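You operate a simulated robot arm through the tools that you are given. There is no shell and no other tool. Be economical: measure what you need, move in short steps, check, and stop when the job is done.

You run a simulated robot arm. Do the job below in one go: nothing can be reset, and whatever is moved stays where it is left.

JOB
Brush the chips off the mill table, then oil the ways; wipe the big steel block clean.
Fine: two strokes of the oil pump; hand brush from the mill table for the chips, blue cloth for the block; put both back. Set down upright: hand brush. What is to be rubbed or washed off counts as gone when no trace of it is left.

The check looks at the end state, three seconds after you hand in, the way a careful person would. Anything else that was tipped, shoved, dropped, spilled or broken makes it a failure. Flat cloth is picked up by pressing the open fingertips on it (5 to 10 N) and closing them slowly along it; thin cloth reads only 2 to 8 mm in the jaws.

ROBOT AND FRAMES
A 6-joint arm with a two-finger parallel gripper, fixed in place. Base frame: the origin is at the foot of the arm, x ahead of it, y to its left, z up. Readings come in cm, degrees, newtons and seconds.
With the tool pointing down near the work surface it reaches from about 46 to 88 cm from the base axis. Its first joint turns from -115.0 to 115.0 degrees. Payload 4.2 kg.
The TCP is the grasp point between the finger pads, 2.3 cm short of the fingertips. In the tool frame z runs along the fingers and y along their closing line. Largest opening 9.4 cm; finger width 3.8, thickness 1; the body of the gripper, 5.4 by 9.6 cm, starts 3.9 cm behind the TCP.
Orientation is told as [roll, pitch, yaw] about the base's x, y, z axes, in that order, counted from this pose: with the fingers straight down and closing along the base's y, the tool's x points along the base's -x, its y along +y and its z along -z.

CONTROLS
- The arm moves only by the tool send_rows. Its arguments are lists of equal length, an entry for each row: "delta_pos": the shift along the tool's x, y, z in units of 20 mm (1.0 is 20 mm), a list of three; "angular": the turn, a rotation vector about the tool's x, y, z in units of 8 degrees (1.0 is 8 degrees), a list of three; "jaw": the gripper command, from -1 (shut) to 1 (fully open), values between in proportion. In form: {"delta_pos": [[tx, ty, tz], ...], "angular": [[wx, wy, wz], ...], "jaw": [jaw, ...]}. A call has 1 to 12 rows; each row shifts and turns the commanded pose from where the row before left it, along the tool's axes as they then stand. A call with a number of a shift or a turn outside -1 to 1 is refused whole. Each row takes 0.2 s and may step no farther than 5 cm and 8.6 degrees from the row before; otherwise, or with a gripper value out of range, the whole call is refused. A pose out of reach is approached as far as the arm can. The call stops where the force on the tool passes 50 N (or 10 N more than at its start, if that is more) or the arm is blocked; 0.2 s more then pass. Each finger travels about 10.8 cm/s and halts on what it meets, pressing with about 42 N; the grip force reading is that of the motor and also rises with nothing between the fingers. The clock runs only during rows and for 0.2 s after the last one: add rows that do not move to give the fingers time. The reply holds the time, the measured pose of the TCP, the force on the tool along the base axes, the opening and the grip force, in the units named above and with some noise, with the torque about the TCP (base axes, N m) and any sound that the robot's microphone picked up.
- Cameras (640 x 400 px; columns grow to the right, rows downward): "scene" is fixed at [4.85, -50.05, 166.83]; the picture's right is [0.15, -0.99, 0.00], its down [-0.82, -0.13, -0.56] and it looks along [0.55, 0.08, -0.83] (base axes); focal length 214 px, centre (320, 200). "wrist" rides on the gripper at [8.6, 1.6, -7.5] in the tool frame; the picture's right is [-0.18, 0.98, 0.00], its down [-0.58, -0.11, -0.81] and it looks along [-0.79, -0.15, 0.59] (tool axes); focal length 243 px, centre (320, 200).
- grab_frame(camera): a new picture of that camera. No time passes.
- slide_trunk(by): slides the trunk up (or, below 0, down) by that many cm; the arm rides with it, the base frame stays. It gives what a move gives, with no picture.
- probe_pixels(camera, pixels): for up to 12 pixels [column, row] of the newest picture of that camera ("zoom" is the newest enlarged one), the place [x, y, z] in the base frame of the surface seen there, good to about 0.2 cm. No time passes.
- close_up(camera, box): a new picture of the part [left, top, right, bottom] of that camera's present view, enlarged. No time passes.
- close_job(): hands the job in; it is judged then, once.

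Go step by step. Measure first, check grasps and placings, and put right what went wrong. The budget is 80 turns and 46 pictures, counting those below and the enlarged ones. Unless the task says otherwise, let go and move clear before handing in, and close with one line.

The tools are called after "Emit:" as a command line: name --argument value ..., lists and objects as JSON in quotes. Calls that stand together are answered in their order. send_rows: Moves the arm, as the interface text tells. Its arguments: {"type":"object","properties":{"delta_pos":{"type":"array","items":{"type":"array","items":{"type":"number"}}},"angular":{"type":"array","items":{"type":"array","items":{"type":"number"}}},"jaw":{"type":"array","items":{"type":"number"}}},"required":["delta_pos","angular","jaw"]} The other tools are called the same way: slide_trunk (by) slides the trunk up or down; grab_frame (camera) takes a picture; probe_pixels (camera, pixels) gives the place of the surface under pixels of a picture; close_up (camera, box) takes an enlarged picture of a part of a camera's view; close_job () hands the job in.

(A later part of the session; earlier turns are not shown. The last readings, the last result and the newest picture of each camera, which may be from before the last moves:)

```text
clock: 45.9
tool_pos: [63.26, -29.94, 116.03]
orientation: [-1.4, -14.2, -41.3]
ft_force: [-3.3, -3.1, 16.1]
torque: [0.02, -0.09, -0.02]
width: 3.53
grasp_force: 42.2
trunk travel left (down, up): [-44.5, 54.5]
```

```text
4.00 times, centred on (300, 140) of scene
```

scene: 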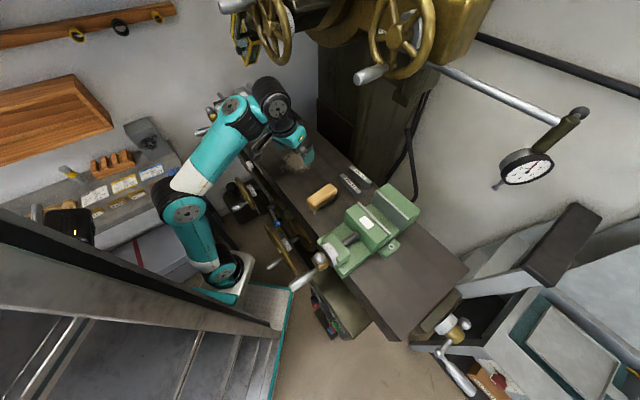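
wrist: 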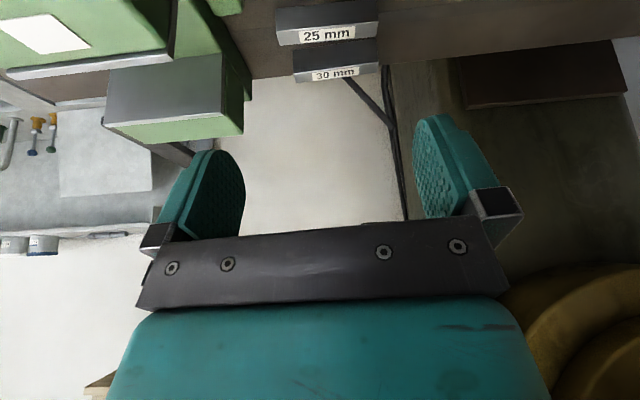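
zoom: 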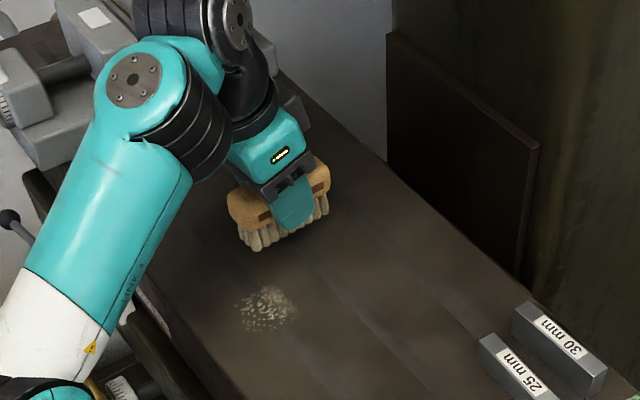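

Only a faint patch at zoom (265,310) remains in the front lane. Shift back 6 cm and sweep it again, both ways.

Emit:
send_rows --delta_pos '[[-0.03, 0, -0.12], [1, 0, -0.25], [1, 0, -0.25], [1, 0, -0.25], [0.3, 0, -0.075], [0.035, 0, 0.14], [0, 0, 0]]' --angular '[[0, 0, 0], [0, 0, 0], [0, 0, 0], [0, 0, 0], [0, 0, 0], [0, 0, 0], [0, 0, 0]]' --jaw '[-1, -1, -1, -1, -1, -1, -1]'

Emit:
send_rows --delta_pos '[[0, -0.8, 0.024], [0, -0.8, 0.024], [0, -0.8, 0.024], [0, -0.8, 0.024], [0, -0.8, 0.024], [0, -0.8, 0.024], [0, -0.8, 0.024], [0, -0.8, 0.024], [0, -0.8, 0.022], [0, -0.8, 0.022], [0, -0.8, 0.022], [0, 0, 0]]' --angular '[[0, 0, 0], [0, 0, 0], [0, 0, 0], [0, 0, 0], [0, 0, 0], [0, 0, 0], [0, 0, 0], [0, 0, 0], [0, 0, 0], [0, 0, 0], [0, 0, 0], [0, 0, 0]]' --jaw '[-1, -1, -1, -1, -1, -1, -1, -1, -1, -1, -1, -1]'

Emit:
send_rows --delta_pos '[[0, 0.8, -0.02], [0, 0.8, -0.02], [0, 0.8, -0.02], [0, 0.8, -0.02], [0, 0.8, -0.02], [0, 0.8, -0.02], [0, 0.8, -0.02], [0, 0.8, -0.02], [0, 0.8, -0.02], [0, 0.8, -0.02], [0, 0.8, -0.02], [0, 0, 0]]' --angular '[[0, 0, 0], [0, 0, 0], [0, 0, 0], [0, 0, 0], [0, 0, 0], [0, 0, 0], [0, 0, 0], [0, 0, 0], [0, 0, 0], [0, 0, 0], [0, 0, 0], [0, 0, 0]]' --jaw '[-1, -1, -1, -1, -1, -1, -1, -1, -1, -1, -1, -1]'

Emit:
close_up --camera "scene" --box '[240, 110, 352, 180]'

```text
clock: 47.5
tool_pos: [58.32, -25.41, 115.96]
orientation: [-1.3, -14.5, -41.2]
ft_force: [4.1, -2.0, 23.2]
torque: [0.84, 0.38, -0.08]
width: 3.54
grasp_force: 41.8
trunk travel left (down, up): [-44.5, 54.5]
```

```text
clock: 50.1
tool_pos: [46.77, -38.5, 116.0]
orientation: [-1.4, -14.4, -41.2]
ft_force: [5.7, 8.6, 34.1]
torque: [0.84, -0.45, 0.09]
width: 3.56
grasp_force: 42.0
trunk travel left (down, up): [-44.5, 54.5]
```

```text
clock: 52.7
tool_pos: [58.32, -25.35, 115.86]
orientation: [-1.4, -14.4, -41.2]
ft_force: [-9.5, -6.7, 39.5]
torque: [0.25, 0.15, 0.0]
width: 3.55
grasp_force: 41.9
trunk travel left (down, up): [-44.5, 54.5]
```

```text
5.71 times, centred on (296, 145) of scene
```

zoom: 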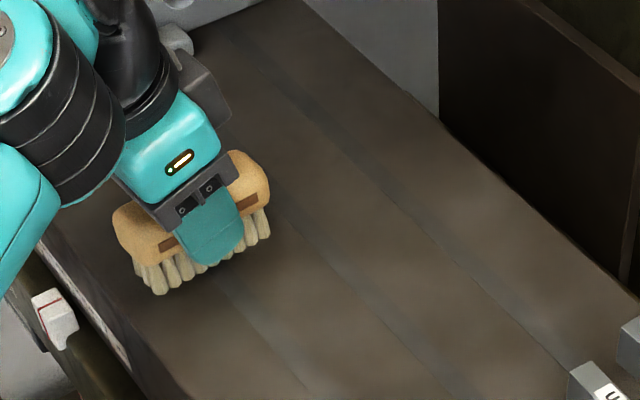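

Chips gone. Lift and carry the brush back to its place.

Emit:
send_rows --delta_pos '[[-0.182, 0, -0.73], [0.03, -0.979, 0.02], [0.03, -0.979, 0.02], [0.03, -0.979, 0.02], [0.03, -0.979, 0.02], [0.03, -0.979, 0.02], [0.03, -0.979, 0.02], [0.03, -0.979, 0.02], [0.03, -0.979, 0.02], [0.03, -0.979, 0.02], [0.03, -0.979, 0.02], [0, 0, 0]]' --angular '[[0, 0, 0], [0, 0, 0], [0, 0, 0], [0, 0, 0], [0, 0, 0], [0, 0, 0], [0, 0, 0], [0, 0, 0], [0, 0, 0], [0, 0, 0], [0, 0, 0], [0, 0, 0]]' --jaw '[-1, -1, -1, -1, -1, -1, -1, -1, -1, -1, -1, -1]'

Emit:
send_rows --delta_pos '[[0.03, -0.979, 0.02], [0.03, -0.979, 0.02], [0.03, -0.979, 0.02], [0.03, -0.979, 0.02], [0, 0, 0]]' --angular '[[0, 0, 0], [0, 0, 0], [0, 0, 0], [0, 0, 0], [0, 0, 0]]' --jaw '[-1, -1, -1, -1, -1]'

```text
clock: 55.3
tool_pos: [45.05, -39.68, 117.17]
orientation: [-1.4, -14.2, -41.2]
ft_force: [0.0, -0.4, -1.6]
torque: [0.0, -0.01, 0.02]
width: 3.54
grasp_force: 42.3
trunk travel left (down, up): [-44.5, 54.5]
```

```text
clock: 56.5
tool_pos: [39.81, -45.35, 117.1]
orientation: [-1.4, -14.2, -41.3]
ft_force: [0.9, 0.3, -1.3]
torque: [0.02, -0.02, 0.03]
width: 3.55
grasp_force: 42.3
trunk travel left (down, up): [-44.5, 54.5]
```

Emit:
send_rows --delta_pos '[[0.036, 0, 0.145], [0.036, 0, 0.145], [0, 0, 0]]' --angular '[[0, 0, 0], [0, 0, 0], [0, 0, 0]]' --jaw '[-1, -1, -1]'

```text
clock: 57.3
tool_pos: [39.78, -45.35, 116.58]
orientation: [-1.4, -14.3, -41.2]
ft_force: [-0.1, 0.3, -2.1]
torque: [0.03, -0.02, 0.02]
width: 3.57
grasp_force: 41.8
trunk travel left (down, up): [-44.5, 54.5]
```

Emit:
send_rows --delta_pos '[[0.012, 0, 0.05], [0.012, 0, 0.05], [0, 0, 0]]' --angular '[[0, 0, 0], [0, 0, 0], [0, 0, 0]]' --jaw '[-1, -1, -1]'

```text
clock: 58.1
tool_pos: [39.79, -45.38, 116.43]
orientation: [-1.4, -14.2, -41.1]
ft_force: [-0.7, 0.3, -1.2]
torque: [-0.02, -0.03, 0.0]
width: 3.54
grasp_force: 41.8
trunk travel left (down, up): [-44.5, 54.5]
```

Not in contact yet; continue down in 1 mm steps.

Emit:
send_rows --delta_pos '[[0.012, 0, 0.05], [0.012, 0, 0.05], [0, 0, 0]]' --angular '[[0, 0, 0], [0, 0, 0], [0, 0, 0]]' --jaw '[-1, -1, -1]'

```text
clock: 58.9
tool_pos: [39.97, -45.49, 116.14]
orientation: [-1.5, -14.2, -41.3]
ft_force: [0.3, 0.2, 0.0]
torque: [0.0, 0.01, 0.0]
width: 3.53
grasp_force: 42.5
trunk travel left (down, up): [-44.5, 54.5]
```

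Emit:
send_rows --delta_pos '[[0.012, 0, 0.05], [0, 0, 0], [0, 0, 0], [0, 0, 0], [0, 0, 0]]' --angular '[[0, 0, 0], [0, 0, 0], [0, 0, 0], [0, 0, 0], [0, 0, 0]]' --jaw '[-1, -1, -0.1, 0.3, 0.6]'

Emit:
close_up --camera "scene" --box '[280, 150, 376, 210]'

```text
clock: 60.1
tool_pos: [39.71, -45.46, 116.06]
orientation: [-1.4, -14.2, -41.2]
ft_force: [-1.2, 0.2, -0.3]
torque: [0.01, -0.02, 0.02]
width: 7.52
grasp_force: 0.1
trunk travel left (down, up): [-44.5, 54.5]
```

```text
6.67 times, centred on (328, 180) of scene
```

zoom: 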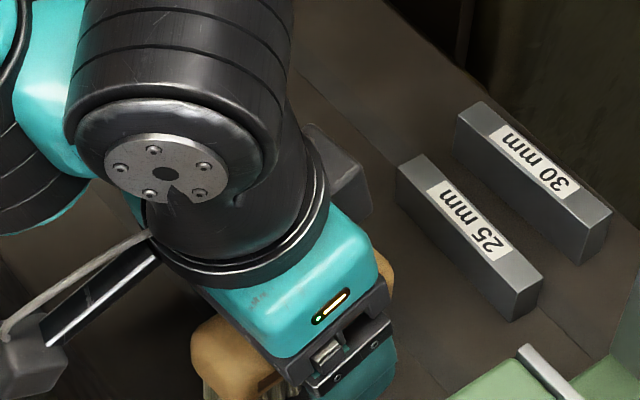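

Released. Open fully, lift to z≈122, and slide left along the table clear of the head.

Emit:
send_rows --delta_pos '[[0, 0, 0], [-0.182, 0, -0.73], [-0.182, 0, -0.73], [-0.182, 0, -0.73], [-0.182, 0, -0.73], [0, 1, 0], [0, 1, 0], [0, 1, 0], [0, 1, 0], [0, 1, 0], [0, 1, 0], [0, 1, 0]]' --angular '[[0, 0, 0], [0, 0, 0], [0, 0, 0], [0, 0, 0], [0, 0, 0], [0, 0, 0], [0, 0, 0], [0, 0, 0], [0, 0, 0], [0, 0, 0], [0, 0, 0], [0, 0, 0]]' --jaw '[1, 1, 1, 1, 1, 1, 1, 1, 1, 1, 1, 1]'

Emit:
grab_frame --camera "scene"

```text
clock: 61.3
tool_pos: [39.95, -45.75, 121.92]
orientation: [-2.2, -15.1, -40.6]
ft_force: [-2.9, -13.9, -10.4]
torque: [-0.07, -0.84, 1.15]
width: 9.44
grasp_force: 0.0
trunk travel left (down, up): [-44.5, 54.5]
stopped in row 6: the force on the tool passed its limit at 107 N (the readings are from after the stop); the commanded pose is now the measured one
```

```text
14 pictures are left
```

scene: 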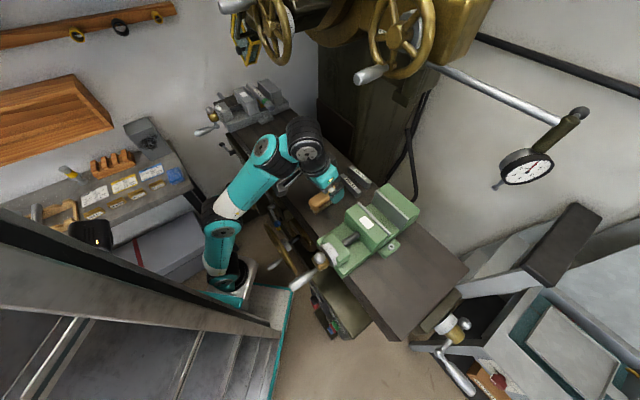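

Same self-contact of the wrist camera with the forearm (brush stands free below). Yaw positive to release as before.

Emit:
send_rows --delta_pos '[[0, 0, 0], [0, 0, 0], [0, 0, 0], [0, 0, 0]]' --angular '[[-0.12, 0, -0.48], [-0.12, 0, -0.48], [-0.12, 0, -0.48], [-0.12, 0, -0.48]]' --jaw '[1, 1, 1, 1]'

```text
clock: 62.3
tool_pos: [39.96, -45.63, 121.95]
orientation: [-2.4, -14.5, -24.9]
ft_force: [0.3, -0.2, 0.2]
torque: [0.01, -0.02, -0.01]
width: 9.39
grasp_force: 0.0
trunk travel left (down, up): [-44.5, 54.5]
```

Freed. Move left along the table away from the brush.

Emit:
send_rows --delta_pos '[[-0.266, 0.957, 0.03], [-0.266, 0.957, 0.03], [-0.266, 0.957, 0.03], [-0.266, 0.957, 0.03], [-0.266, 0.957, 0.03], [-0.266, 0.957, 0.03], [-0.266, 0.957, 0.03], [-0.266, 0.957, 0.03], [0, 0, 0]]' --angular '[[0, 0, 0], [0, 0, 0], [0, 0, 0], [0, 0, 0], [0, 0, 0], [0, 0, 0], [0, 0, 0], [0, 0, 0], [0, 0, 0]]' --jaw '[1, 1, 1, 1, 1, 1, 1, 1, 1]'

Emit:
close_up --camera "scene" --box '[270, 140, 366, 220]'

```text
clock: 64.3
tool_pos: [50.16, -33.48, 121.93]
orientation: [-2.3, -14.5, -24.9]
ft_force: [3.1, -12.1, -10.5]
torque: [0.13, -0.78, 0.88]
width: 9.42
grasp_force: 0.0
trunk travel left (down, up): [-44.5, 54.5]
```

```text
5.00 times, centred on (318, 180) of scene
```

zoom: 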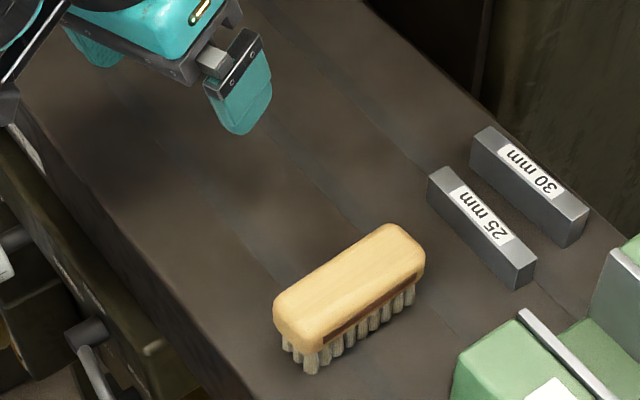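

The brush stands upright in its place. The camera is lightly touching the forearm again, so I'll yaw a bit more and untilt, then carry the arm to the robot side of the table.

Emit:
send_rows --delta_pos '[[0, 0, 0], [0, 0, 0], [0, 0, 0], [0, 0, 0], [0, 0.5, 0], [0, 1, 0], [0, 1, 0], [0, 1, 0]]' --angular '[[-0.15, 0, -0.6], [-0.15, 0, -0.6], [-0.15, 0, -0.6], [-0.15, 0, -0.6], [0, 0, 0], [0, 0, 0], [0, 0, 0], [0, 0, 0]]' --jaw '[1, 1, 1, 1, 1, 1, 1, 1]'

```text
clock: 66.1
tool_pos: [51.05, -26.71, 121.66]
orientation: [-2.3, -13.7, -5.2]
ft_force: [-0.3, 0.2, -0.3]
torque: [0.01, -0.02, 0.0]
width: 9.37
grasp_force: 0.1
trunk travel left (down, up): [-44.5, 54.5]
```

Free. Continue to the left, closing the jaws for pushing the pump later.

Emit:
send_rows --delta_pos '[[0, 1, -0.04], [0, 1, -0.04], [0, 1, -0.04], [0, 1, -0.04], [0, 1, -0.04], [0, 1, -0.04], [0, 1, -0.04], [0, 1, -0.04], [0, 1, -0.04], [0, 1, -0.04], [0, 1, -0.04], [0, 1, -0.04]]' --angular '[[0, 0, 0], [0, 0, 0], [0, 0, 0], [0, 0, 0], [0, 0, 0], [0, 0, 0], [0, 0, 0], [0, 0, 0], [0, 0, 0], [0, 0, 0], [0, 0, 0], [0, 0, 0]]' --jaw '[1, 1, 1, 1, -1, -1, -1, -1, -1, -1, -1, -1]'

Emit:
send_rows --delta_pos '[[0.2, 1, -0.04], [0.2, 1, -0.04], [0.2, 1, -0.04], [0.2, 1, -0.04], [0, 0, 0], [0, 0, 0], [0, 0, 0]]' --angular '[[0, 0, 0], [0, 0, 0], [0, 0, 0], [0, 0, 0], [0, 0.85, 0], [0, 0.86, 0], [0, 0, 0]]' --jaw '[-1, -1, -1, -1, -1, -1, -1]'

```text
clock: 68.7
tool_pos: [53.11, -2.65, 121.5]
orientation: [-2.3, -13.7, -5.2]
ft_force: [0.2, 0.0, -0.7]
torque: [-0.03, 0.02, -0.01]
width: 0.03
grasp_force: 42.1
trunk travel left (down, up): [-44.5, 54.5]
```

```text
clock: 70.3
tool_pos: [51.89, 5.02, 117.94]
orientation: [-2.1, -0.1, -5.6]
ft_force: [0.3, -0.3, -0.7]
torque: [0.01, 0.03, -0.02]
width: 0.0
grasp_force: 41.4
out of reach, approached as far as the arm can: row 5, 6
trunk travel left (down, up): [-44.5, 54.5]
```

Now lower the arm by about 20 cm in front of the machine and square up the roll.

Emit:
send_rows --delta_pos '[[0, 0, 1], [0, 0, 1], [0, 0, 1], [0, 0, 1], [0, 0, 1], [0, 0, 1], [0, 0, 1], [0, 0, 1], [0, 0, 1], [0, 0, 1], [0, 0, 0]]' --angular '[[-0.26, 0, 0], [0, 0, 0], [0, 0, 0], [0, 0, 0], [0, 0, 0], [0, 0, 0], [0, 0, 0], [0, 0, 0], [0, 0, 0], [0, 0, 0], [0, 0, 0]]' --jaw '[-1, -1, -1, -1, -1, -1, -1, -1, -1, -1, -1]'

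Emit:
send_rows --delta_pos '[[0, 0, 0], [0, 0, 0], [0, 0, 0], [0, 0, 0], [0, 0, 0], [0, 0, 0], [0, 0, 0], [0, 0, 0], [0, 0, 0], [0, 0, 0]]' --angular '[[0, 0, 0.9], [0, 0, 0.9], [0, 0, 0.9], [0, 0, 0.9], [0, 0, 0.8], [0, -0.9, 0], [0, -0.9, 0], [0, -0.9, 0], [0, -0.9, 0], [0, 0, 0]]' --jaw '[-1, -1, -1, -1, -1, -1, -1, -1, -1, -1]'

Emit:
grab_frame --camera "wrist"

```text
clock: 72.7
tool_pos: [51.91, 4.78, 98.08]
orientation: [-0.1, -0.1, -5.6]
ft_force: [0.9, -1.0, -0.9]
torque: [0.04, 0.0, 0.01]
width: 0.01
grasp_force: 41.8
trunk travel left (down, up): [-44.5, 54.5]
```

```text
clock: 74.9
tool_pos: [51.95, 4.9, 97.88]
orientation: [-0.1, -29.0, -40.8]
ft_force: [0.8, -0.4, 0.3]
torque: [0.05, -0.01, -0.04]
width: 0.0
grasp_force: 42.0
trunk travel left (down, up): [-44.5, 54.5]
```

```text
12 pictures are left
```

wrist: 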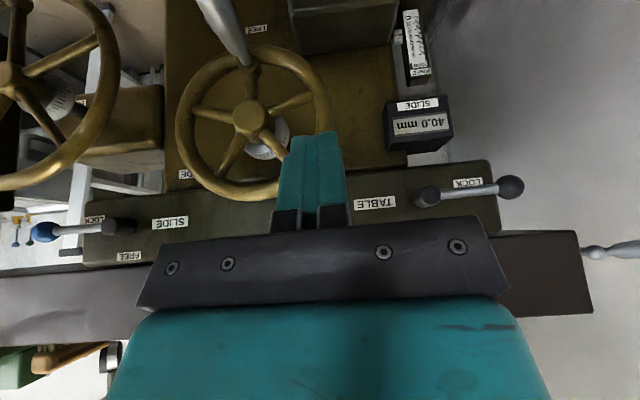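

The pose is good; the pump lies below the view. Shift to line up with the knob (L direction) and lower with the trunk 14 cm, then look.

Emit:
send_rows --delta_pos '[[-0.55, 0.7, 0.3], [-0.55, 0.7, 0.3], [-0.55, 0.7, 0.3], [0, 0, 0]]' --angular '[[0, 0, 0], [0, 0, 0], [0, 0, 0], [0, 0, 0]]' --jaw '[-1, -1, -1, -1]'

Emit:
slide_trunk --by -14

Emit:
grab_frame --camera "wrist"

Emit:
probe_pixels --camera "wrist" --pixels '[[320, 60], [340, 60], [360, 60], [320, 90]]'

```text
clock: 75.9
tool_pos: [57.63, 5.54, 98.03]
orientation: [-0.1, -29.0, -40.8]
ft_force: [-1.1, 0.0, 0.5]
torque: [0.02, 0.02, -0.01]
width: 0.01
grasp_force: 41.7
trunk travel left (down, up): [-44.5, 54.5]
```

```text
clock: 77.6
tool_pos: [57.61, 5.68, 83.93]
orientation: [-0.1, -29.0, -40.7]
ft_force: [-0.6, -0.1, 0.3]
torque: [0.0, 0.0, 0.03]
width: 0.0
grasp_force: 42.0
trunk travel left (down, up): [-30.5, 68.5]
```

```text
11 pictures are left
```

wrist: 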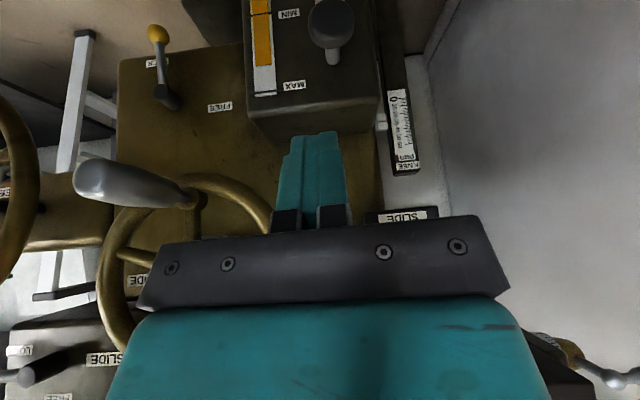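

```text
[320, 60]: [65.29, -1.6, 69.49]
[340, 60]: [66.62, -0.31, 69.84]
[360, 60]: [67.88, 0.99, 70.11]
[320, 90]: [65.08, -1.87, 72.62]
```

The pump and knob ((331,22)) are in view straight ahead. Measure the knob.

Emit:
probe_pixels --camera "wrist" --pixels '[[331, 20], [312, 22], [350, 22], [331, 4], [331, 40], [333, 57], [290, 60], [345, 95]]'

Emit:
close_up --camera "wrist" --box '[240, 0, 400, 100]'

```text
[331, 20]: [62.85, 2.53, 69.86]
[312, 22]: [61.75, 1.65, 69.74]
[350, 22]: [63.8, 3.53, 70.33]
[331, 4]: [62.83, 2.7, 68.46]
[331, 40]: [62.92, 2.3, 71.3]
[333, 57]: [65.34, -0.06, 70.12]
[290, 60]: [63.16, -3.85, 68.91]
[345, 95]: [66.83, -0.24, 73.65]
```

```text
4.00 times, centred on (320, 50) of wrist
```

zoom: 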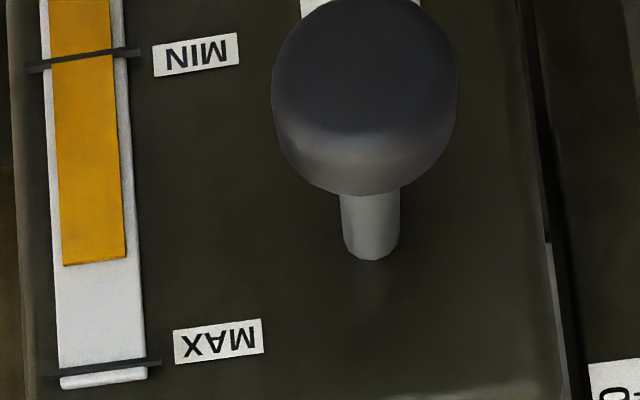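

Knob end centre (62.9,2.5,69.9), plunger pointing outward. I'll align 1 cm further left, lower the trunk 12.9 cm so the closed fingertip corner sits at knob height.

Emit:
send_rows --delta_pos '[[0, 0.5, 0], [0, 0, 0]]' --angular '[[0, 0, 0], [0, 0, 0]]' --jaw '[-1, -1]'

Emit:
slide_trunk --by -12.9

Emit:
send_rows --delta_pos '[[-0.4375, 0, 0.2425], [-0.4375, 0, 0.2425], [-0.2, 0, 0.11], [0, 0, 0]]' --angular '[[0, 0, 0], [0, 0, 0], [0, 0, 0], [0, 0, 0]]' --jaw '[-1, -1, -1, -1]'

Emit:
grab_frame --camera "wrist"

```text
clock: 78.2
tool_pos: [58.22, 6.37, 84.0]
orientation: [-0.1, -29.0, -40.8]
ft_force: [0.0, 0.3, -0.4]
torque: [0.02, -0.01, 0.0]
width: 0.0
grasp_force: 41.8
trunk travel left (down, up): [-30.5, 68.5]
```

```text
clock: 79.8
tool_pos: [58.27, 6.19, 71.1]
orientation: [-0.2, -29.0, -40.7]
ft_force: [-0.3, 0.5, -0.2]
torque: [0.04, -0.01, 0.0]
width: 0.0
grasp_force: 42.2
trunk travel left (down, up): [-17.6, 81.4]
```

```text
clock: 80.8
tool_pos: [60.13, 4.69, 71.07]
orientation: [-0.2, -29.0, -40.8]
ft_force: [-1.2, 1.1, 0.4]
torque: [0.0, 0.01, -0.01]
width: 0.0
grasp_force: 42.1
trunk travel left (down, up): [-17.6, 81.4]
```

```text
9 pictures are left
```

wrist: 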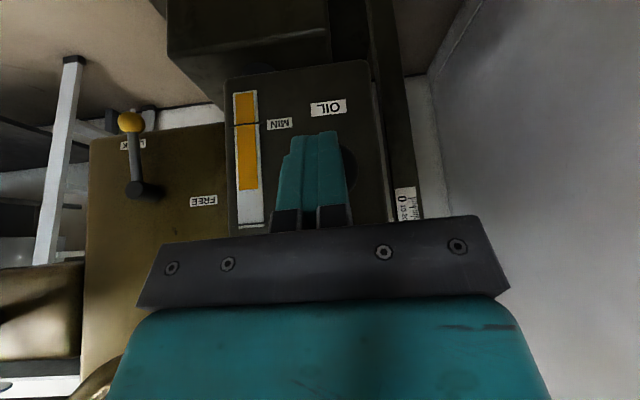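

Fingertips are right before the knob (label reads OIL). Push inward in small steps, watching force.

Emit:
send_rows --delta_pos '[[-0.219, 0, 0.121], [-0.219, 0, 0.121], [-0.219, 0, 0.121], [-0.219, 0, 0.121], [0, 0, 0]]' --angular '[[0, 0, 0], [0, 0, 0], [0, 0, 0], [0, 0, 0], [0, 0, 0]]' --jaw '[-1, -1, -1, -1, -1]'

```text
clock: 82.0
tool_pos: [61.59, 3.37, 71.14]
orientation: [-0.1, -29.0, -40.8]
ft_force: [-7.5, 5.0, 2.7]
torque: [-0.04, 0.07, -0.06]
width: 0.0
grasp_force: 42.0
trunk travel left (down, up): [-17.6, 81.4]
```

The plunger yields at ~9 N, a spring. Continue to its end.

Emit:
send_rows --delta_pos '[[-0.219, 0, 0.121], [-0.219, 0, 0.121], [-0.219, 0, 0.121], [0, 0, 0]]' --angular '[[0, 0, 0], [0, 0, 0], [0, 0, 0], [0, 0, 0]]' --jaw '[-1, -1, -1, -1]'

```text
clock: 82.7
tool_pos: [62.28, 2.85, 71.01]
orientation: [-0.4, -28.3, -40.5]
ft_force: [-21.2, 16.0, 6.1]
torque: [0.26, -0.03, -0.13]
width: 0.05
grasp_force: 42.2
trunk travel left (down, up): [-17.6, 81.4]
stopped in row 3: the force on the tool passed its limit at 60 N (the readings are from after the stop); the commanded pose is now the measured one
```

Hard stop reached: full stroke (~2 cm). Back off to let it return.

Emit:
send_rows --delta_pos '[[0.4375, 0, -0.2425], [0.4375, 0, -0.2425], [0.4375, 0, -0.2425], [0.2, 0, -0.11], [0, 0, 0], [0, 0, 0]]' --angular '[[0, 0, 0], [0, 0, 0], [0, 0, 0], [0, 0, 0], [0, 0, 0], [0, 0, 0]]' --jaw '[-1, -1, -1, -1, -1, -1]'

Emit:
close_up --camera "wrist" --box '[200, 60, 440, 210]'

```text
clock: 84.1
tool_pos: [59.76, 4.83, 70.89]
orientation: [-0.3, -28.5, -40.5]
ft_force: [0.3, 0.4, -0.5]
torque: [0.02, -0.03, -0.03]
width: 0.0
grasp_force: 41.9
trunk travel left (down, up): [-17.6, 81.4]
```

```text
2.67 times, centred on (320, 135) of wrist
```

zoom: 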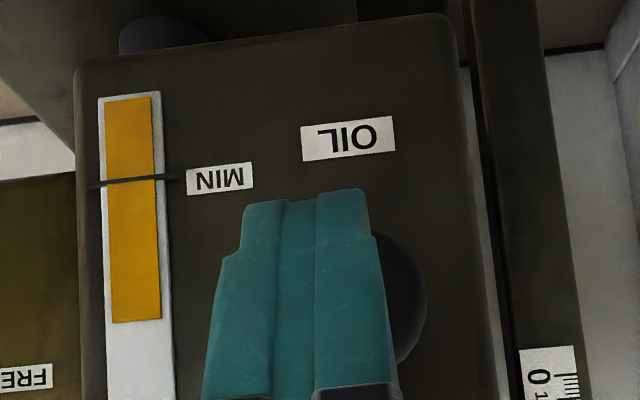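

Emit:
probe_pixels --camera "zoom" --pixels '[[405, 300], [415, 320], [395, 270]]'

Emit:
send_rows --delta_pos '[[-0.4375, 0, 0.2425], [-0.4375, 0, 0.2425], [-0.4375, 0, 0.2425], [-0.219, 0, 0.121], [0, 0, 0]]' --angular '[[0, 0, 0], [0, 0, 0], [0, 0, 0], [0, 0, 0], [0, 0, 0]]' --jaw '[-1, -1, -1, -1, -1]'

```text
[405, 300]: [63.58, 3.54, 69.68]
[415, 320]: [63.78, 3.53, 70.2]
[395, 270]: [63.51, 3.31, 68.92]
```

```text
clock: 85.3
tool_pos: [62.32, 2.72, 71.04]
orientation: [-0.6, -28.2, -40.3]
ft_force: [-34.7, 21.3, -1.8]
torque: [0.54, 0.16, -0.29]
width: 0.0
grasp_force: 41.3
trunk travel left (down, up): [-17.6, 81.4]
```

Knob had returned fully, and the second full stroke hit the same end stop. Back off and raise the trunk 40 cm.

Emit:
send_rows --delta_pos '[[0.4375, 0, -0.2425], [0.4375, 0, -0.2425], [0.4375, 0, -0.2425], [0.4375, 0, -0.2425], [0.4375, 0, -0.2425], [0, 0, 0]]' --angular '[[0, 0, 0], [0, 0, 0], [0, 0, 0], [0, 0, 0], [0, 0, 0], [0, 0, 0]]' --jaw '[-1, -1, -1, -1, -1, -1]'

Emit:
slide_trunk --by 40

Emit:
probe_pixels --camera "scene" --pixels '[[175, 175], [170, 176], [180, 172], [155, 152], [143, 137], [148, 140], [138, 122], [128, 128], [160, 147], [165, 168], [185, 175], [178, 185]]'

```text
clock: 86.7
tool_pos: [58.7, 5.9, 70.84]
orientation: [-0.4, -28.4, -40.5]
ft_force: [0.5, -0.3, 0.9]
torque: [-0.02, 0.0, -0.03]
width: 0.0
grasp_force: 42.4
trunk travel left (down, up): [-17.6, 81.4]
```

```text
clock: 90.6
tool_pos: [58.72, 5.93, 111.0]
orientation: [-0.4, -28.5, -40.6]
ft_force: [0.3, -0.1, -0.2]
torque: [0.04, 0.01, 0.03]
width: 0.01
grasp_force: 42.2
trunk travel left (down, up): [-57.6, 41.4]
```

```text
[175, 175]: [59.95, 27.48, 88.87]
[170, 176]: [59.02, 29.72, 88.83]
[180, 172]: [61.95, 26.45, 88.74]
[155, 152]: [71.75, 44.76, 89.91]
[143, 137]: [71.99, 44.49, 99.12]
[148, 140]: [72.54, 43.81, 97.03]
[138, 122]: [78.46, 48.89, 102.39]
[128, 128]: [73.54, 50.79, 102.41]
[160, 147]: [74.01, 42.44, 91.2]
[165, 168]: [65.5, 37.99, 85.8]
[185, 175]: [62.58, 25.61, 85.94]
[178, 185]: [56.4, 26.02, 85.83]
```

Pump done. The smudge is on the block's vertical face ((72,44,89…102), facing the base). One close look at cloth and block.

Emit:
close_up --camera "scene" --box '[112, 112, 208, 202]'

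```text
4.44 times, centred on (160, 157) of scene
```

zoom: 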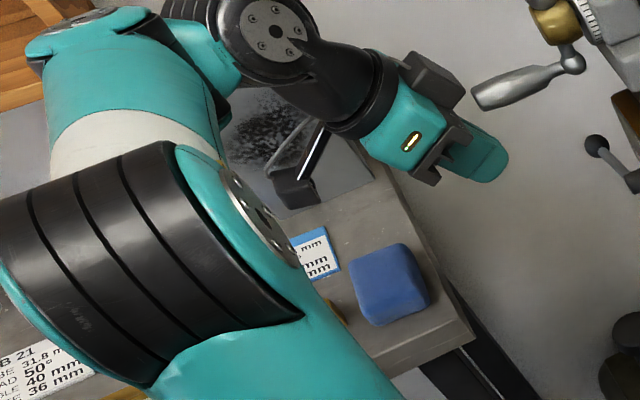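

Emit:
probe_pixels --camera "zoom" --pixels '[[354, 266], [402, 247], [422, 285], [370, 305], [386, 276], [428, 298], [378, 322], [345, 258], [437, 300], [240, 130], [330, 195], [372, 180]]'

Emit:
probe_pixels --camera "zoom" --pixels '[[225, 165], [235, 185], [280, 215], [300, 150], [350, 165], [245, 95], [340, 240], [300, 235], [325, 275], [470, 340], [400, 220], [230, 100]]'

```text
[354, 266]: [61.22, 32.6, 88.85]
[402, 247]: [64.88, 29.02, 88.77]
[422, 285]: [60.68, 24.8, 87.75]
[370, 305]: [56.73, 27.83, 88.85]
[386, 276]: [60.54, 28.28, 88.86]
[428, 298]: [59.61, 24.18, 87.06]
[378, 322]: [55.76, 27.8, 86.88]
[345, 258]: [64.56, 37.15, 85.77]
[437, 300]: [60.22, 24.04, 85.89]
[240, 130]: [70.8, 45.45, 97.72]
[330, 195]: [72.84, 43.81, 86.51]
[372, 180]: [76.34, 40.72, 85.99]
```

```text
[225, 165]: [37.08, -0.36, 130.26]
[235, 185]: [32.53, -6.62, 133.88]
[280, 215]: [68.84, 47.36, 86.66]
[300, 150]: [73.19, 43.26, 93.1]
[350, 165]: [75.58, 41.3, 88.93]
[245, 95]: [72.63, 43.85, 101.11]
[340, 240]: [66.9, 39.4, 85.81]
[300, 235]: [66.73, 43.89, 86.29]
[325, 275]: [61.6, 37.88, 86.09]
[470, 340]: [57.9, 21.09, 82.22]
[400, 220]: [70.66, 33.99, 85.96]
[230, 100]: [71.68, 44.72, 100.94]
```

Cloth: pad about 6.5×8×3 cm centred (60.6,28.5), top 88.85, edges parallel to the block face. I'll grip it across the narrow way (yaw +45) so its long side can be pressed on the vertical face. First move clear of the vise handle, untilt and turn.

Emit:
probe_pixels --camera "scene" --pixels '[[112, 160], [105, 152], [128, 155], [140, 128], [150, 128], [128, 130], [125, 180], [152, 172], [160, 185], [178, 176]]'

Emit:
send_rows --delta_pos '[[0.717, 0.95, -0.39], [0.717, 0.95, -0.39], [0.717, 0.95, -0.39], [0.717, 0.95, -0.39], [0.717, 0.95, -0.39], [0.717, 0.95, -0.39], [0, 0, 0], [0, 0, 0], [0, 0, 0], [0, 0, 0]]' --angular '[[0, 0, 0], [0, 0, 0], [0, 0, 0], [0, 0, 0], [0, 0, 0], [0, 0, 0], [0, 0.8, 0], [0, 0.8, 0], [0, 0.8, 0], [0, 0.8, 0]]' --jaw '[-1, -1, -1, -1, 1, 1, 1, 1, 1, 1]'

Emit:
send_rows --delta_pos '[[0, 0, 0], [0, 0, 0], [0, 0, 0], [0, 0, 0], [0, 0, 0], [0, 0, 0], [0, 0, 0], [0, 0, 0], [0, 0, 0], [0, 0, 0], [0, 0, 0], [0, 0, 0]]' --angular '[[0, 0, -0.97], [0, 0, -0.97], [0, 0, -0.97], [0, 0, -0.97], [0, 0, -0.97], [0, 0, -0.97], [0, 0, -0.97], [0, 0, -0.97], [0, 0, -0.97], [0, 0, -0.97], [0, 0, -0.97], [0, 0, 0]]' --jaw '[1, 1, 1, 1, 1, 1, 1, 1, 1, 1, 1, 1]'

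```text
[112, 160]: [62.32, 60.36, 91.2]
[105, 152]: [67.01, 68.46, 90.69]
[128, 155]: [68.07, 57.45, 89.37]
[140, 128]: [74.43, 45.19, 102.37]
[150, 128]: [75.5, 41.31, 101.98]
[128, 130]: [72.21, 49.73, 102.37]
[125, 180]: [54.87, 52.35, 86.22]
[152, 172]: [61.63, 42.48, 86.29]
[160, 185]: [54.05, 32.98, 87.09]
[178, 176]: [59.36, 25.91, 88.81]
```

```text
clock: 92.8
tool_pos: [58.53, 20.44, 110.21]
orientation: [-0.4, -2.8, -40.7]
ft_force: [0.1, 1.1, -1.0]
torque: [-0.03, -0.06, 0.03]
width: 9.4
grasp_force: 0.1
out of reach, approached as far as the arm can: row 6
trunk travel left (down, up): [-57.6, 41.4]
```

```text
clock: 95.4
tool_pos: [58.61, 20.41, 110.27]
orientation: [-2.8, 0.1, 44.8]
ft_force: [-0.2, 0.7, -0.4]
torque: [0.02, -0.02, -0.01]
width: 9.41
grasp_force: 0.0
trunk travel left (down, up): [-57.6, 41.4]
```

Turned to yaw 45 with a 2.8° residue; correct it and move over the cloth at z 94.

Emit:
send_rows --delta_pos '[[0, 0, 0], [-0.9, 0.54, 0], [-0.9, 0.54, 0], [-0.9, 0.54, 0], [-0.85, 0.53, 0], [0, 0, 1], [0, 0, 1], [0, 0, 1], [0, 0, 1], [0, 0, 1], [0, 0, 1], [0, 0, 1]]' --angular '[[-0.2475, -0.2475, 0], [0, 0, 0], [0, 0, 0], [0, 0, 0], [0, 0, 0], [0, 0, 0], [0, 0, 0], [0, 0, 0], [0, 0, 0], [0, 0, 0], [0, 0, 0], [0, 0, 0]]' --jaw '[1, 1, 1, 1, 1, 1, 1, 1, 1, 1, 1, 1]'

Emit:
grab_frame --camera "scene"

```text
clock: 98.0
tool_pos: [61.19, 28.74, 96.44]
orientation: [-1.0, -1.9, 44.6]
ft_force: [0.1, -0.4, -0.6]
torque: [0.02, 0.02, -0.03]
width: 9.41
grasp_force: 0.1
trunk travel left (down, up): [-57.6, 41.4]
```

```text
6 pictures are left
```

scene: 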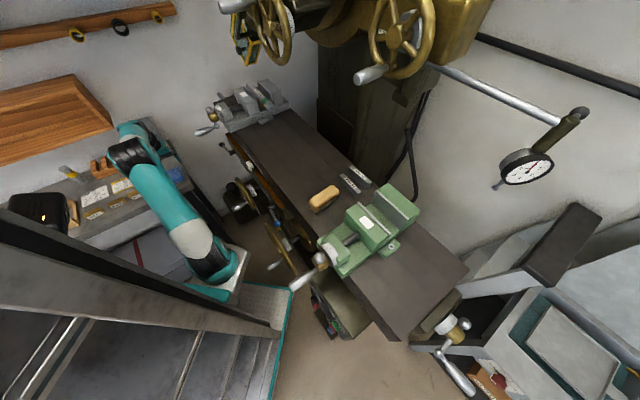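

I'll correct the small residual tilt and centre, then descend to z 89 (tips 8 mm above bench).

Emit:
send_rows --delta_pos '[[0.23, 0.05, 0], [0, 0, 0.93], [0, 0, 0.93], [0, 0, 0.93], [0, 0, 0.92], [0, 0, 0]]' --angular '[[-0.125, 0.2375, 0], [0, 0, 0], [0, 0, 0], [0, 0, 0], [0, 0, 0], [0, 0, 0]]' --jaw '[1, 1, 1, 1, 1, 1]'

Emit:
send_rows --delta_pos '[[0, 0, 0], [0, 0, 0], [0, 0, 0], [0, 0, 0], [0, 0, 0], [0, 0, 0], [0, 0, 0]]' --angular '[[0, 0, 0], [0, 0, 0], [0, 0, 0], [0, 0, 0], [0, 0, 0], [0, 0, 0], [0, 0, 0]]' --jaw '[0.6, 0.4, 0.2, 0, -0.3, -1, -1]'

```text
clock: 99.4
tool_pos: [60.79, 28.43, 89.11]
orientation: [0.1, 0.1, 44.7]
ft_force: [0.2, 0.6, 0.3]
torque: [0.01, 0.0, -0.02]
width: 9.39
grasp_force: 0.0
trunk travel left (down, up): [-57.6, 41.4]
```

```text
clock: 101.0
tool_pos: [60.7, 28.38, 89.12]
orientation: [0.1, 0.1, 44.8]
ft_force: [-0.2, 0.5, -0.5]
torque: [0.0, 0.0, -0.02]
width: 6.14
grasp_force: 42.3
trunk travel left (down, up): [-57.6, 41.4]
```

Cloth held (6.1 cm). Lift 5 cm and advance 14 cm toward the block face.

Emit:
send_rows --delta_pos '[[0, 0, -0.85], [0, 0, -0.85], [0, 0, -0.8], [-1, 0, 0], [-1, 0, 0], [-1, 0, 0], [-1, 0, 0], [-1, 0, 0], [-1, 0, 0], [-0.8, 0, 0], [0, 0, 0]]' --angular '[[0, 0, 0], [0, 0, 0], [0, 0, 0], [0, 0, 0], [0, 0, 0], [0, 0, 0], [0, 0, 0], [0, 0, 0], [0, 0, 0], [0, 0, 0], [0, 0, 0]]' --jaw '[-1, -1, -1, -1, -1, -1, -1, -1, -1, -1, -1]'

Emit:
send_rows --delta_pos '[[-0.15, 0, 0], [-0.15, 0, 0], [-0.15, 0, 0], [-0.1, 0, 0], [0, 0, 0]]' --angular '[[0, 0, 0], [0, 0, 0], [0, 0, 0], [0, 0, 0], [0, 0, 0]]' --jaw '[-1, -1, -1, -1, -1]'

```text
clock: 103.4
tool_pos: [68.84, 36.09, 93.59]
orientation: [0.1, 0.0, 44.6]
ft_force: [-0.3, 0.4, -0.8]
torque: [-0.03, -0.02, 0.01]
width: 6.13
grasp_force: 42.1
out of reach, approached as far as the arm can: row 9, 10
trunk travel left (down, up): [-57.6, 41.4]
```

```text
clock: 104.6
tool_pos: [68.89, 36.08, 93.65]
orientation: [0.1, 0.0, 44.7]
ft_force: [0.1, 0.2, -1.5]
torque: [-0.01, 0.01, -0.03]
width: 6.1
grasp_force: 42.0
out of reach, approached as far as the arm can: row 1, 2, 3
trunk travel left (down, up): [-57.6, 41.4]
```

Reach limit at r≈78 with this trunk height. Try raising the trunk 10 cm and reaching down instead.

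Emit:
slide_trunk --by 10

Emit:
send_rows --delta_pos '[[0, 0, 1], [0, 0, 1], [0, 0, 1], [0, 0, 1], [0, 0, 1], [-0.5, 0, 0], [-0.5, 0, 0], [0, 0, 0]]' --angular '[[0, 0, 0], [0, 0, 0], [0, 0, 0], [0, 0, 0], [0, 0, 0], [0, 0, 0], [0, 0, 0], [0, 0, 0]]' --jaw '[-1, -1, -1, -1, -1, -1, -1, -1]'

```text
clock: 105.9
tool_pos: [68.84, 36.08, 103.67]
orientation: [0.2, 0.0, 44.7]
ft_force: [0.4, -0.5, -0.7]
torque: [-0.03, -0.04, 0.01]
width: 6.11
grasp_force: 41.9
trunk travel left (down, up): [-67.6, 31.4]
```

```text
clock: 107.7
tool_pos: [69.58, 36.79, 93.71]
orientation: [0.0, 0.1, 44.8]
ft_force: [-0.4, -0.6, -0.4]
torque: [0.02, 0.02, 0.01]
width: 6.1
grasp_force: 41.8
out of reach, approached as far as the arm can: row 2, 4, 6, 7
trunk travel left (down, up): [-67.6, 31.4]
```

Emit:
send_rows --delta_pos '[[-0.2, 0, 0], [-0.2, 0, 0], [-0.2, 0, 0], [-0.2, 0, 0], [-0.2, 0, 0], [0, 0, 0], [0, 0, 0]]' --angular '[[0, 0, 0], [0, 0, 0], [0, 0, 0], [0, 0, 0], [0, 0, 0], [0, 0, 0], [0, 0, 0]]' --jaw '[-1, -1, -1, -1, -1, -1, -1]'

```text
clock: 109.3
tool_pos: [69.91, 36.89, 93.69]
orientation: [0.0, 0.0, 44.7]
ft_force: [-0.6, -0.7, -0.3]
torque: [0.01, 0.02, 0.0]
width: 6.09
grasp_force: 42.0
out of reach, approached as far as the arm can: row 2, 3, 4, 5
trunk travel left (down, up): [-67.6, 31.4]
```

True reach limit at r≈79, 3 cm short. Tilting the tool 12° (wrist back) gains about 4.5 cm; do that and creep to contact.

Emit:
send_rows --delta_pos '[[0, 0, 0], [0, 0, 0], [0, 0, 0], [-0.244, 0, 0.052], [-0.244, 0, 0.052], [-0.244, 0, 0.052], [-0.244, 0, 0.052], [0, 0, 0]]' --angular '[[0, -0.75, 0], [0, -0.75, 0], [0, 0, 0], [0, 0, 0], [0, 0, 0], [0, 0, 0], [0, 0, 0], [0, 0, 0]]' --jaw '[-1, -1, -1, -1, -1, -1, -1, -1]'

```text
clock: 109.8
tool_pos: [71.19, 38.23, 93.88]
orientation: [0.2, -7.1, 45.1]
ft_force: [-17.1, -18.1, 6.3]
torque: [-0.04, 0.34, 0.77]
width: 6.11
grasp_force: 41.8
out of reach, approached as far as the arm can: row 1, 2
trunk travel left (down, up): [-67.6, 31.4]
stopped in row 2: the force on the tool passed its limit at 55 N (the readings are from after the stop); the commanded pose is now the measured one
```

Contact made at the face, mostly on the cloth's left edge; the probed points show the face runs at 138°, so yaw should be 48. Back off slightly, yaw +3°, and press lightly.

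Emit:
send_rows --delta_pos '[[0.3, 0, -0.037], [0, 0, 0], [0, 0, 0], [-0.1, 0, 0.012], [-0.1, 0, 0.012], [0, 0, 0]]' --angular '[[0, 0, 0], [-0.046, 0, -0.37], [0, 0, 0], [0, 0, 0], [0, 0, 0], [0, 0, 0]]' --jaw '[-1, -1, -1, -1, -1, -1]'

```text
clock: 111.2
tool_pos: [71.12, 38.36, 93.82]
orientation: [0.2, -7.4, 48.0]
ft_force: [-2.4, -3.1, -0.1]
torque: [-0.08, 0.07, -0.08]
width: 6.11
grasp_force: 42.3
out of reach, approached as far as the arm can: row 1
trunk travel left (down, up): [-67.6, 31.4]
```

Light contact (4 N). Press a touch more and sweep left 10 cm along the face.

Emit:
send_rows --delta_pos '[[-0.04, 0, 0.005], [0, 0.45, 0], [0, 0.45, 0], [0, 0.45, 0], [0, 0.45, 0], [0, 0.45, 0], [0, 0.45, 0], [0, 0.45, 0], [0, 0.45, 0], [0, 0.45, 0], [0, 0.45, 0], [0, 0, 0]]' --angular '[[0, 0, 0], [0, 0, 0], [0, 0, 0], [0, 0, 0], [0, 0, 0], [0, 0, 0], [0, 0, 0], [0, 0, 0], [0, 0, 0], [0, 0, 0], [0, 0, 0], [0, 0, 0]]' --jaw '[-1, -1, -1, -1, -1, -1, -1, -1, -1, -1, -1, -1]'

```text
clock: 113.8
tool_pos: [64.4, 44.25, 93.9]
orientation: [0.1, -7.2, 48.0]
ft_force: [-5.5, -11.2, -0.9]
torque: [-0.29, 0.14, -0.4]
width: 6.11
grasp_force: 42.5
trunk travel left (down, up): [-67.6, 31.4]
```

Good contact all along. Raise 1.8 cm and sweep back, then repeat upward.

Emit:
send_rows --delta_pos '[[-0.11, 0, -0.893], [0, -0.45, 0], [0, -0.45, 0], [0, -0.45, 0], [0, -0.45, 0], [0, -0.45, 0], [0, -0.45, 0], [0, -0.45, 0], [0, -0.45, 0], [0, -0.45, 0], [0, -0.45, 0], [0, 0, 0]]' --angular '[[0, 0, 0], [0, 0, 0], [0, 0, 0], [0, 0, 0], [0, 0, 0], [0, 0, 0], [0, 0, 0], [0, 0, 0], [0, 0, 0], [0, 0, 0], [0, 0, 0], [0, 0, 0]]' --jaw '[-1, -1, -1, -1, -1, -1, -1, -1, -1, -1, -1, -1]'

Emit:
send_rows --delta_pos '[[-0.11, 0, -0.893], [0, 0.45, 0], [0, 0.45, 0], [0, 0.45, 0], [0, 0.45, 0], [0, 0.45, 0], [0, 0.45, 0], [0, 0.45, 0], [0, 0.45, 0], [0, 0.45, 0], [0, 0.45, 0], [0, 0, 0]]' --angular '[[0, 0, 0], [0, 0, 0], [0, 0, 0], [0, 0, 0], [0, 0, 0], [0, 0, 0], [0, 0, 0], [0, 0, 0], [0, 0, 0], [0, 0, 0], [0, 0, 0], [0, 0, 0]]' --jaw '[-1, -1, -1, -1, -1, -1, -1, -1, -1, -1, -1, -1]'

```text
clock: 116.4
tool_pos: [71.14, 38.15, 95.66]
orientation: [0.1, -7.4, 48.0]
ft_force: [-4.0, -4.4, 0.8]
torque: [-0.07, 0.07, 0.0]
width: 6.1
grasp_force: 42.4
trunk travel left (down, up): [-67.6, 31.4]
```

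```text
clock: 119.0
tool_pos: [64.51, 44.22, 97.58]
orientation: [0.2, -7.4, 48.1]
ft_force: [-0.3, 0.1, -0.3]
torque: [0.0, -0.03, -0.01]
width: 6.09
grasp_force: 41.7
trunk travel left (down, up): [-67.6, 31.4]
```

Contact was lost on the last pass's end; press in 1.5 mm and redo this height, then go up.

Emit:
send_rows --delta_pos '[[-0.09, 0, 0.011], [0, -0.45, 0], [0, -0.45, 0], [0, -0.45, 0], [0, -0.45, 0], [0, -0.45, 0], [0, -0.45, 0], [0, -0.45, 0], [0, -0.45, 0], [0, -0.45, 0], [0, -0.45, 0], [0, 0, 0]]' --angular '[[0, 0, 0], [0, 0, 0], [0, 0, 0], [0, 0, 0], [0, 0, 0], [0, 0, 0], [0, 0, 0], [0, 0, 0], [0, 0, 0], [0, 0, 0], [0, 0, 0], [0, 0, 0]]' --jaw '[-1, -1, -1, -1, -1, -1, -1, -1, -1, -1, -1, -1]'

Emit:
send_rows --delta_pos '[[-0.13, 0, -0.89], [0, 0.45, 0], [0, 0.45, 0], [0, 0.45, 0], [0, 0.45, 0], [0, 0.45, 0], [0, 0.45, 0], [0, 0.45, 0], [0, 0.45, 0], [0, 0.45, 0], [0, 0.45, 0], [0, 0, 0]]' --angular '[[0, 0, 0], [0, 0, 0], [0, 0, 0], [0, 0, 0], [0, 0, 0], [0, 0, 0], [0, 0, 0], [0, 0, 0], [0, 0, 0], [0, 0, 0], [0, 0, 0], [0, 0, 0]]' --jaw '[-1, -1, -1, -1, -1, -1, -1, -1, -1, -1, -1, -1]'

Emit:
send_rows --delta_pos '[[-0.13, 0, -0.89], [0, -0.45, 0], [0, -0.45, 0], [0, -0.45, 0], [0, -0.45, 0], [0, -0.45, 0], [0, -0.45, 0], [0, -0.45, 0], [0, -0.45, 0], [0, -0.45, 0], [0, -0.45, 0], [0, 0, 0]]' --angular '[[0, 0, 0], [0, 0, 0], [0, 0, 0], [0, 0, 0], [0, 0, 0], [0, 0, 0], [0, 0, 0], [0, 0, 0], [0, 0, 0], [0, 0, 0], [0, 0, 0], [0, 0, 0]]' --jaw '[-1, -1, -1, -1, -1, -1, -1, -1, -1, -1, -1, -1]'

```text
clock: 121.6
tool_pos: [71.4, 38.32, 97.57]
orientation: [0.2, -7.5, 47.9]
ft_force: [-10.1, -6.4, -0.3]
torque: [-0.18, 0.24, 0.14]
width: 6.1
grasp_force: 41.8
trunk travel left (down, up): [-67.6, 31.4]
```

```text
clock: 124.2
tool_pos: [64.4, 44.01, 99.27]
orientation: [0.3, -7.4, 48.0]
ft_force: [-0.2, -1.0, -0.3]
torque: [0.02, 0.02, 0.0]
width: 6.09
grasp_force: 42.0
out of reach, approached as far as the arm can: row 1
trunk travel left (down, up): [-67.6, 31.4]
```

```text
clock: 126.8
tool_pos: [70.77, 37.6, 100.87]
orientation: [-0.1, -7.5, 48.0]
ft_force: [-0.2, -0.1, -0.6]
torque: [0.03, -0.03, 0.02]
width: 6.08
grasp_force: 42.3
out of reach, approached as far as the arm can: row 1
trunk travel left (down, up): [-67.6, 31.4]
```

Contact lost at the upper rows (reach). Back off 12 cm and look at the face.

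Emit:
send_rows --delta_pos '[[0.9, -0.5, -0.1], [0.9, -0.9, -0.1], [0.9, -0.9, -0.1], [0.9, -0.9, -0.1], [0.9, -0.9, -0.1], [0.9, -0.9, -0.1], [0, -0.9, 0], [0, 0, 0]]' --angular '[[0, 0, 0], [0, 0, 0], [0, 0, 0], [0, 0, 0], [0, 0, 0], [0, 0, 0], [0, 0, 0], [0, 0, 0]]' --jaw '[-1, -1, -1, -1, -1, -1, -1, -1]'

Emit:
close_up --camera "wrist" --box '[240, 0, 640, 250]'

```text
clock: 128.6
tool_pos: [74.8, 23.49, 101.13]
orientation: [0.2, -7.4, 48.1]
ft_force: [-0.6, 1.0, -0.8]
torque: [0.02, 0.0, -0.03]
width: 6.11
grasp_force: 41.9
out of reach, approached as far as the arm can: row 4, 5, 6
trunk travel left (down, up): [-67.6, 31.4]
```

```text
1.60 times, centred on (440, 125) of wrist
```

zoom: 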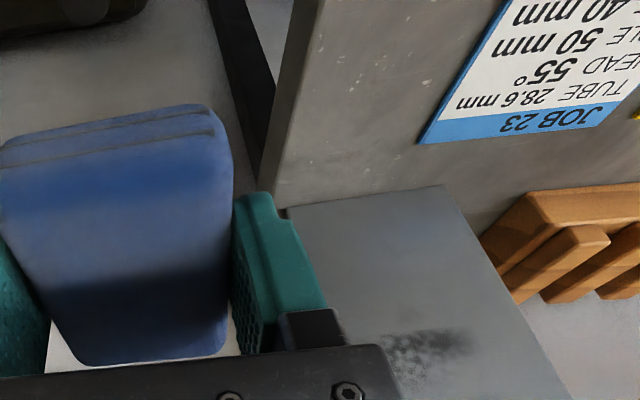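

Most is clean; a remnant remains high on the face at zoom (385–475,330–370). Measure it and the face.

Emit:
probe_pixels --camera "zoom" --pixels '[[385, 345], [475, 340], [430, 335], [410, 368], [430, 350], [460, 370], [320, 260], [470, 240], [400, 210], [540, 380], [345, 310]]'

```text
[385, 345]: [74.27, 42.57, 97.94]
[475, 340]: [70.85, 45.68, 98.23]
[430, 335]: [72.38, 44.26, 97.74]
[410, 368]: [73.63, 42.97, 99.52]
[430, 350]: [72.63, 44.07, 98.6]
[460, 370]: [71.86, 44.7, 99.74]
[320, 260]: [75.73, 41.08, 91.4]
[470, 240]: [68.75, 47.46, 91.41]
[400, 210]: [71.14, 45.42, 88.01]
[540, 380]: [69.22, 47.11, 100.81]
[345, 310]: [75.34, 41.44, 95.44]
```

Remnant centred (72.5,44.1,99). Raise the trunk 8 cm for better reach at that height and return before the face.

Emit:
slide_trunk --by 8

Emit:
send_rows --delta_pos '[[0, 0.896, 0.6], [0, 0.896, 0.6], [0, 0.896, 0.6], [0, 0.896, 0.6], [0, 0.896, 0.6], [0, 0.896, 0.6], [0, 0.896, 0.6], [-0.8, 0, 0.14], [-0.8, 0, 0.14], [-0.8, 0, 0.14], [-0.8, 0, 0.14], [0, 0, 0]]' --angular '[[0, 0, 0], [0, 0, 0], [0, 0, 0], [0, 0, 0], [0, 0, 0], [0, 0, 0], [0, 0, 0], [0, 0, 0], [0, 0, 0], [0, 0, 0], [0, 0, 0], [0, 0, 0]]' --jaw '[-1, -1, -1, -1, -1, -1, -1, -1, -1, -1, -1, -1]'

```text
clock: 129.8
tool_pos: [74.87, 23.37, 109.12]
orientation: [0.3, -7.3, 48.2]
ft_force: [0.5, 0.3, -0.6]
torque: [-0.01, 0.01, 0.04]
width: 6.09
grasp_force: 42.4
trunk travel left (down, up): [-75.6, 23.4]
```

```text
clock: 132.4
tool_pos: [71.01, 37.79, 107.24]
orientation: [-0.6, -7.2, 48.0]
ft_force: [0.0, 0.9, -0.1]
torque: [-0.01, -0.03, -0.01]
width: 6.11
grasp_force: 41.6
out of reach, approached as far as the arm can: row 2, 3, 4, 5, 6, 7, 10
trunk travel left (down, up): [-75.6, 23.4]
```

Emit:
send_rows --delta_pos '[[0.086, 0, 0.665], [0.086, 0, 0.665], [0.086, 0, 0.665], [0.086, 0, 0.665], [0.086, 0, 0.665], [0, 0, 0]]' --angular '[[0, 0, 0], [0, 0, 0], [0, 0, 0], [0, 0, 0], [0, 0, 0], [0, 0, 0]]' --jaw '[-1, -1, -1, -1, -1, -1]'

```text
clock: 133.8
tool_pos: [71.26, 38.22, 100.47]
orientation: [0.1, -7.1, 48.1]
ft_force: [-17.1, -21.3, 7.6]
torque: [-0.17, 0.15, 0.03]
width: 6.1
grasp_force: 42.0
out of reach, approached as far as the arm can: row 3
trunk travel left (down, up): [-75.6, 23.4]
```

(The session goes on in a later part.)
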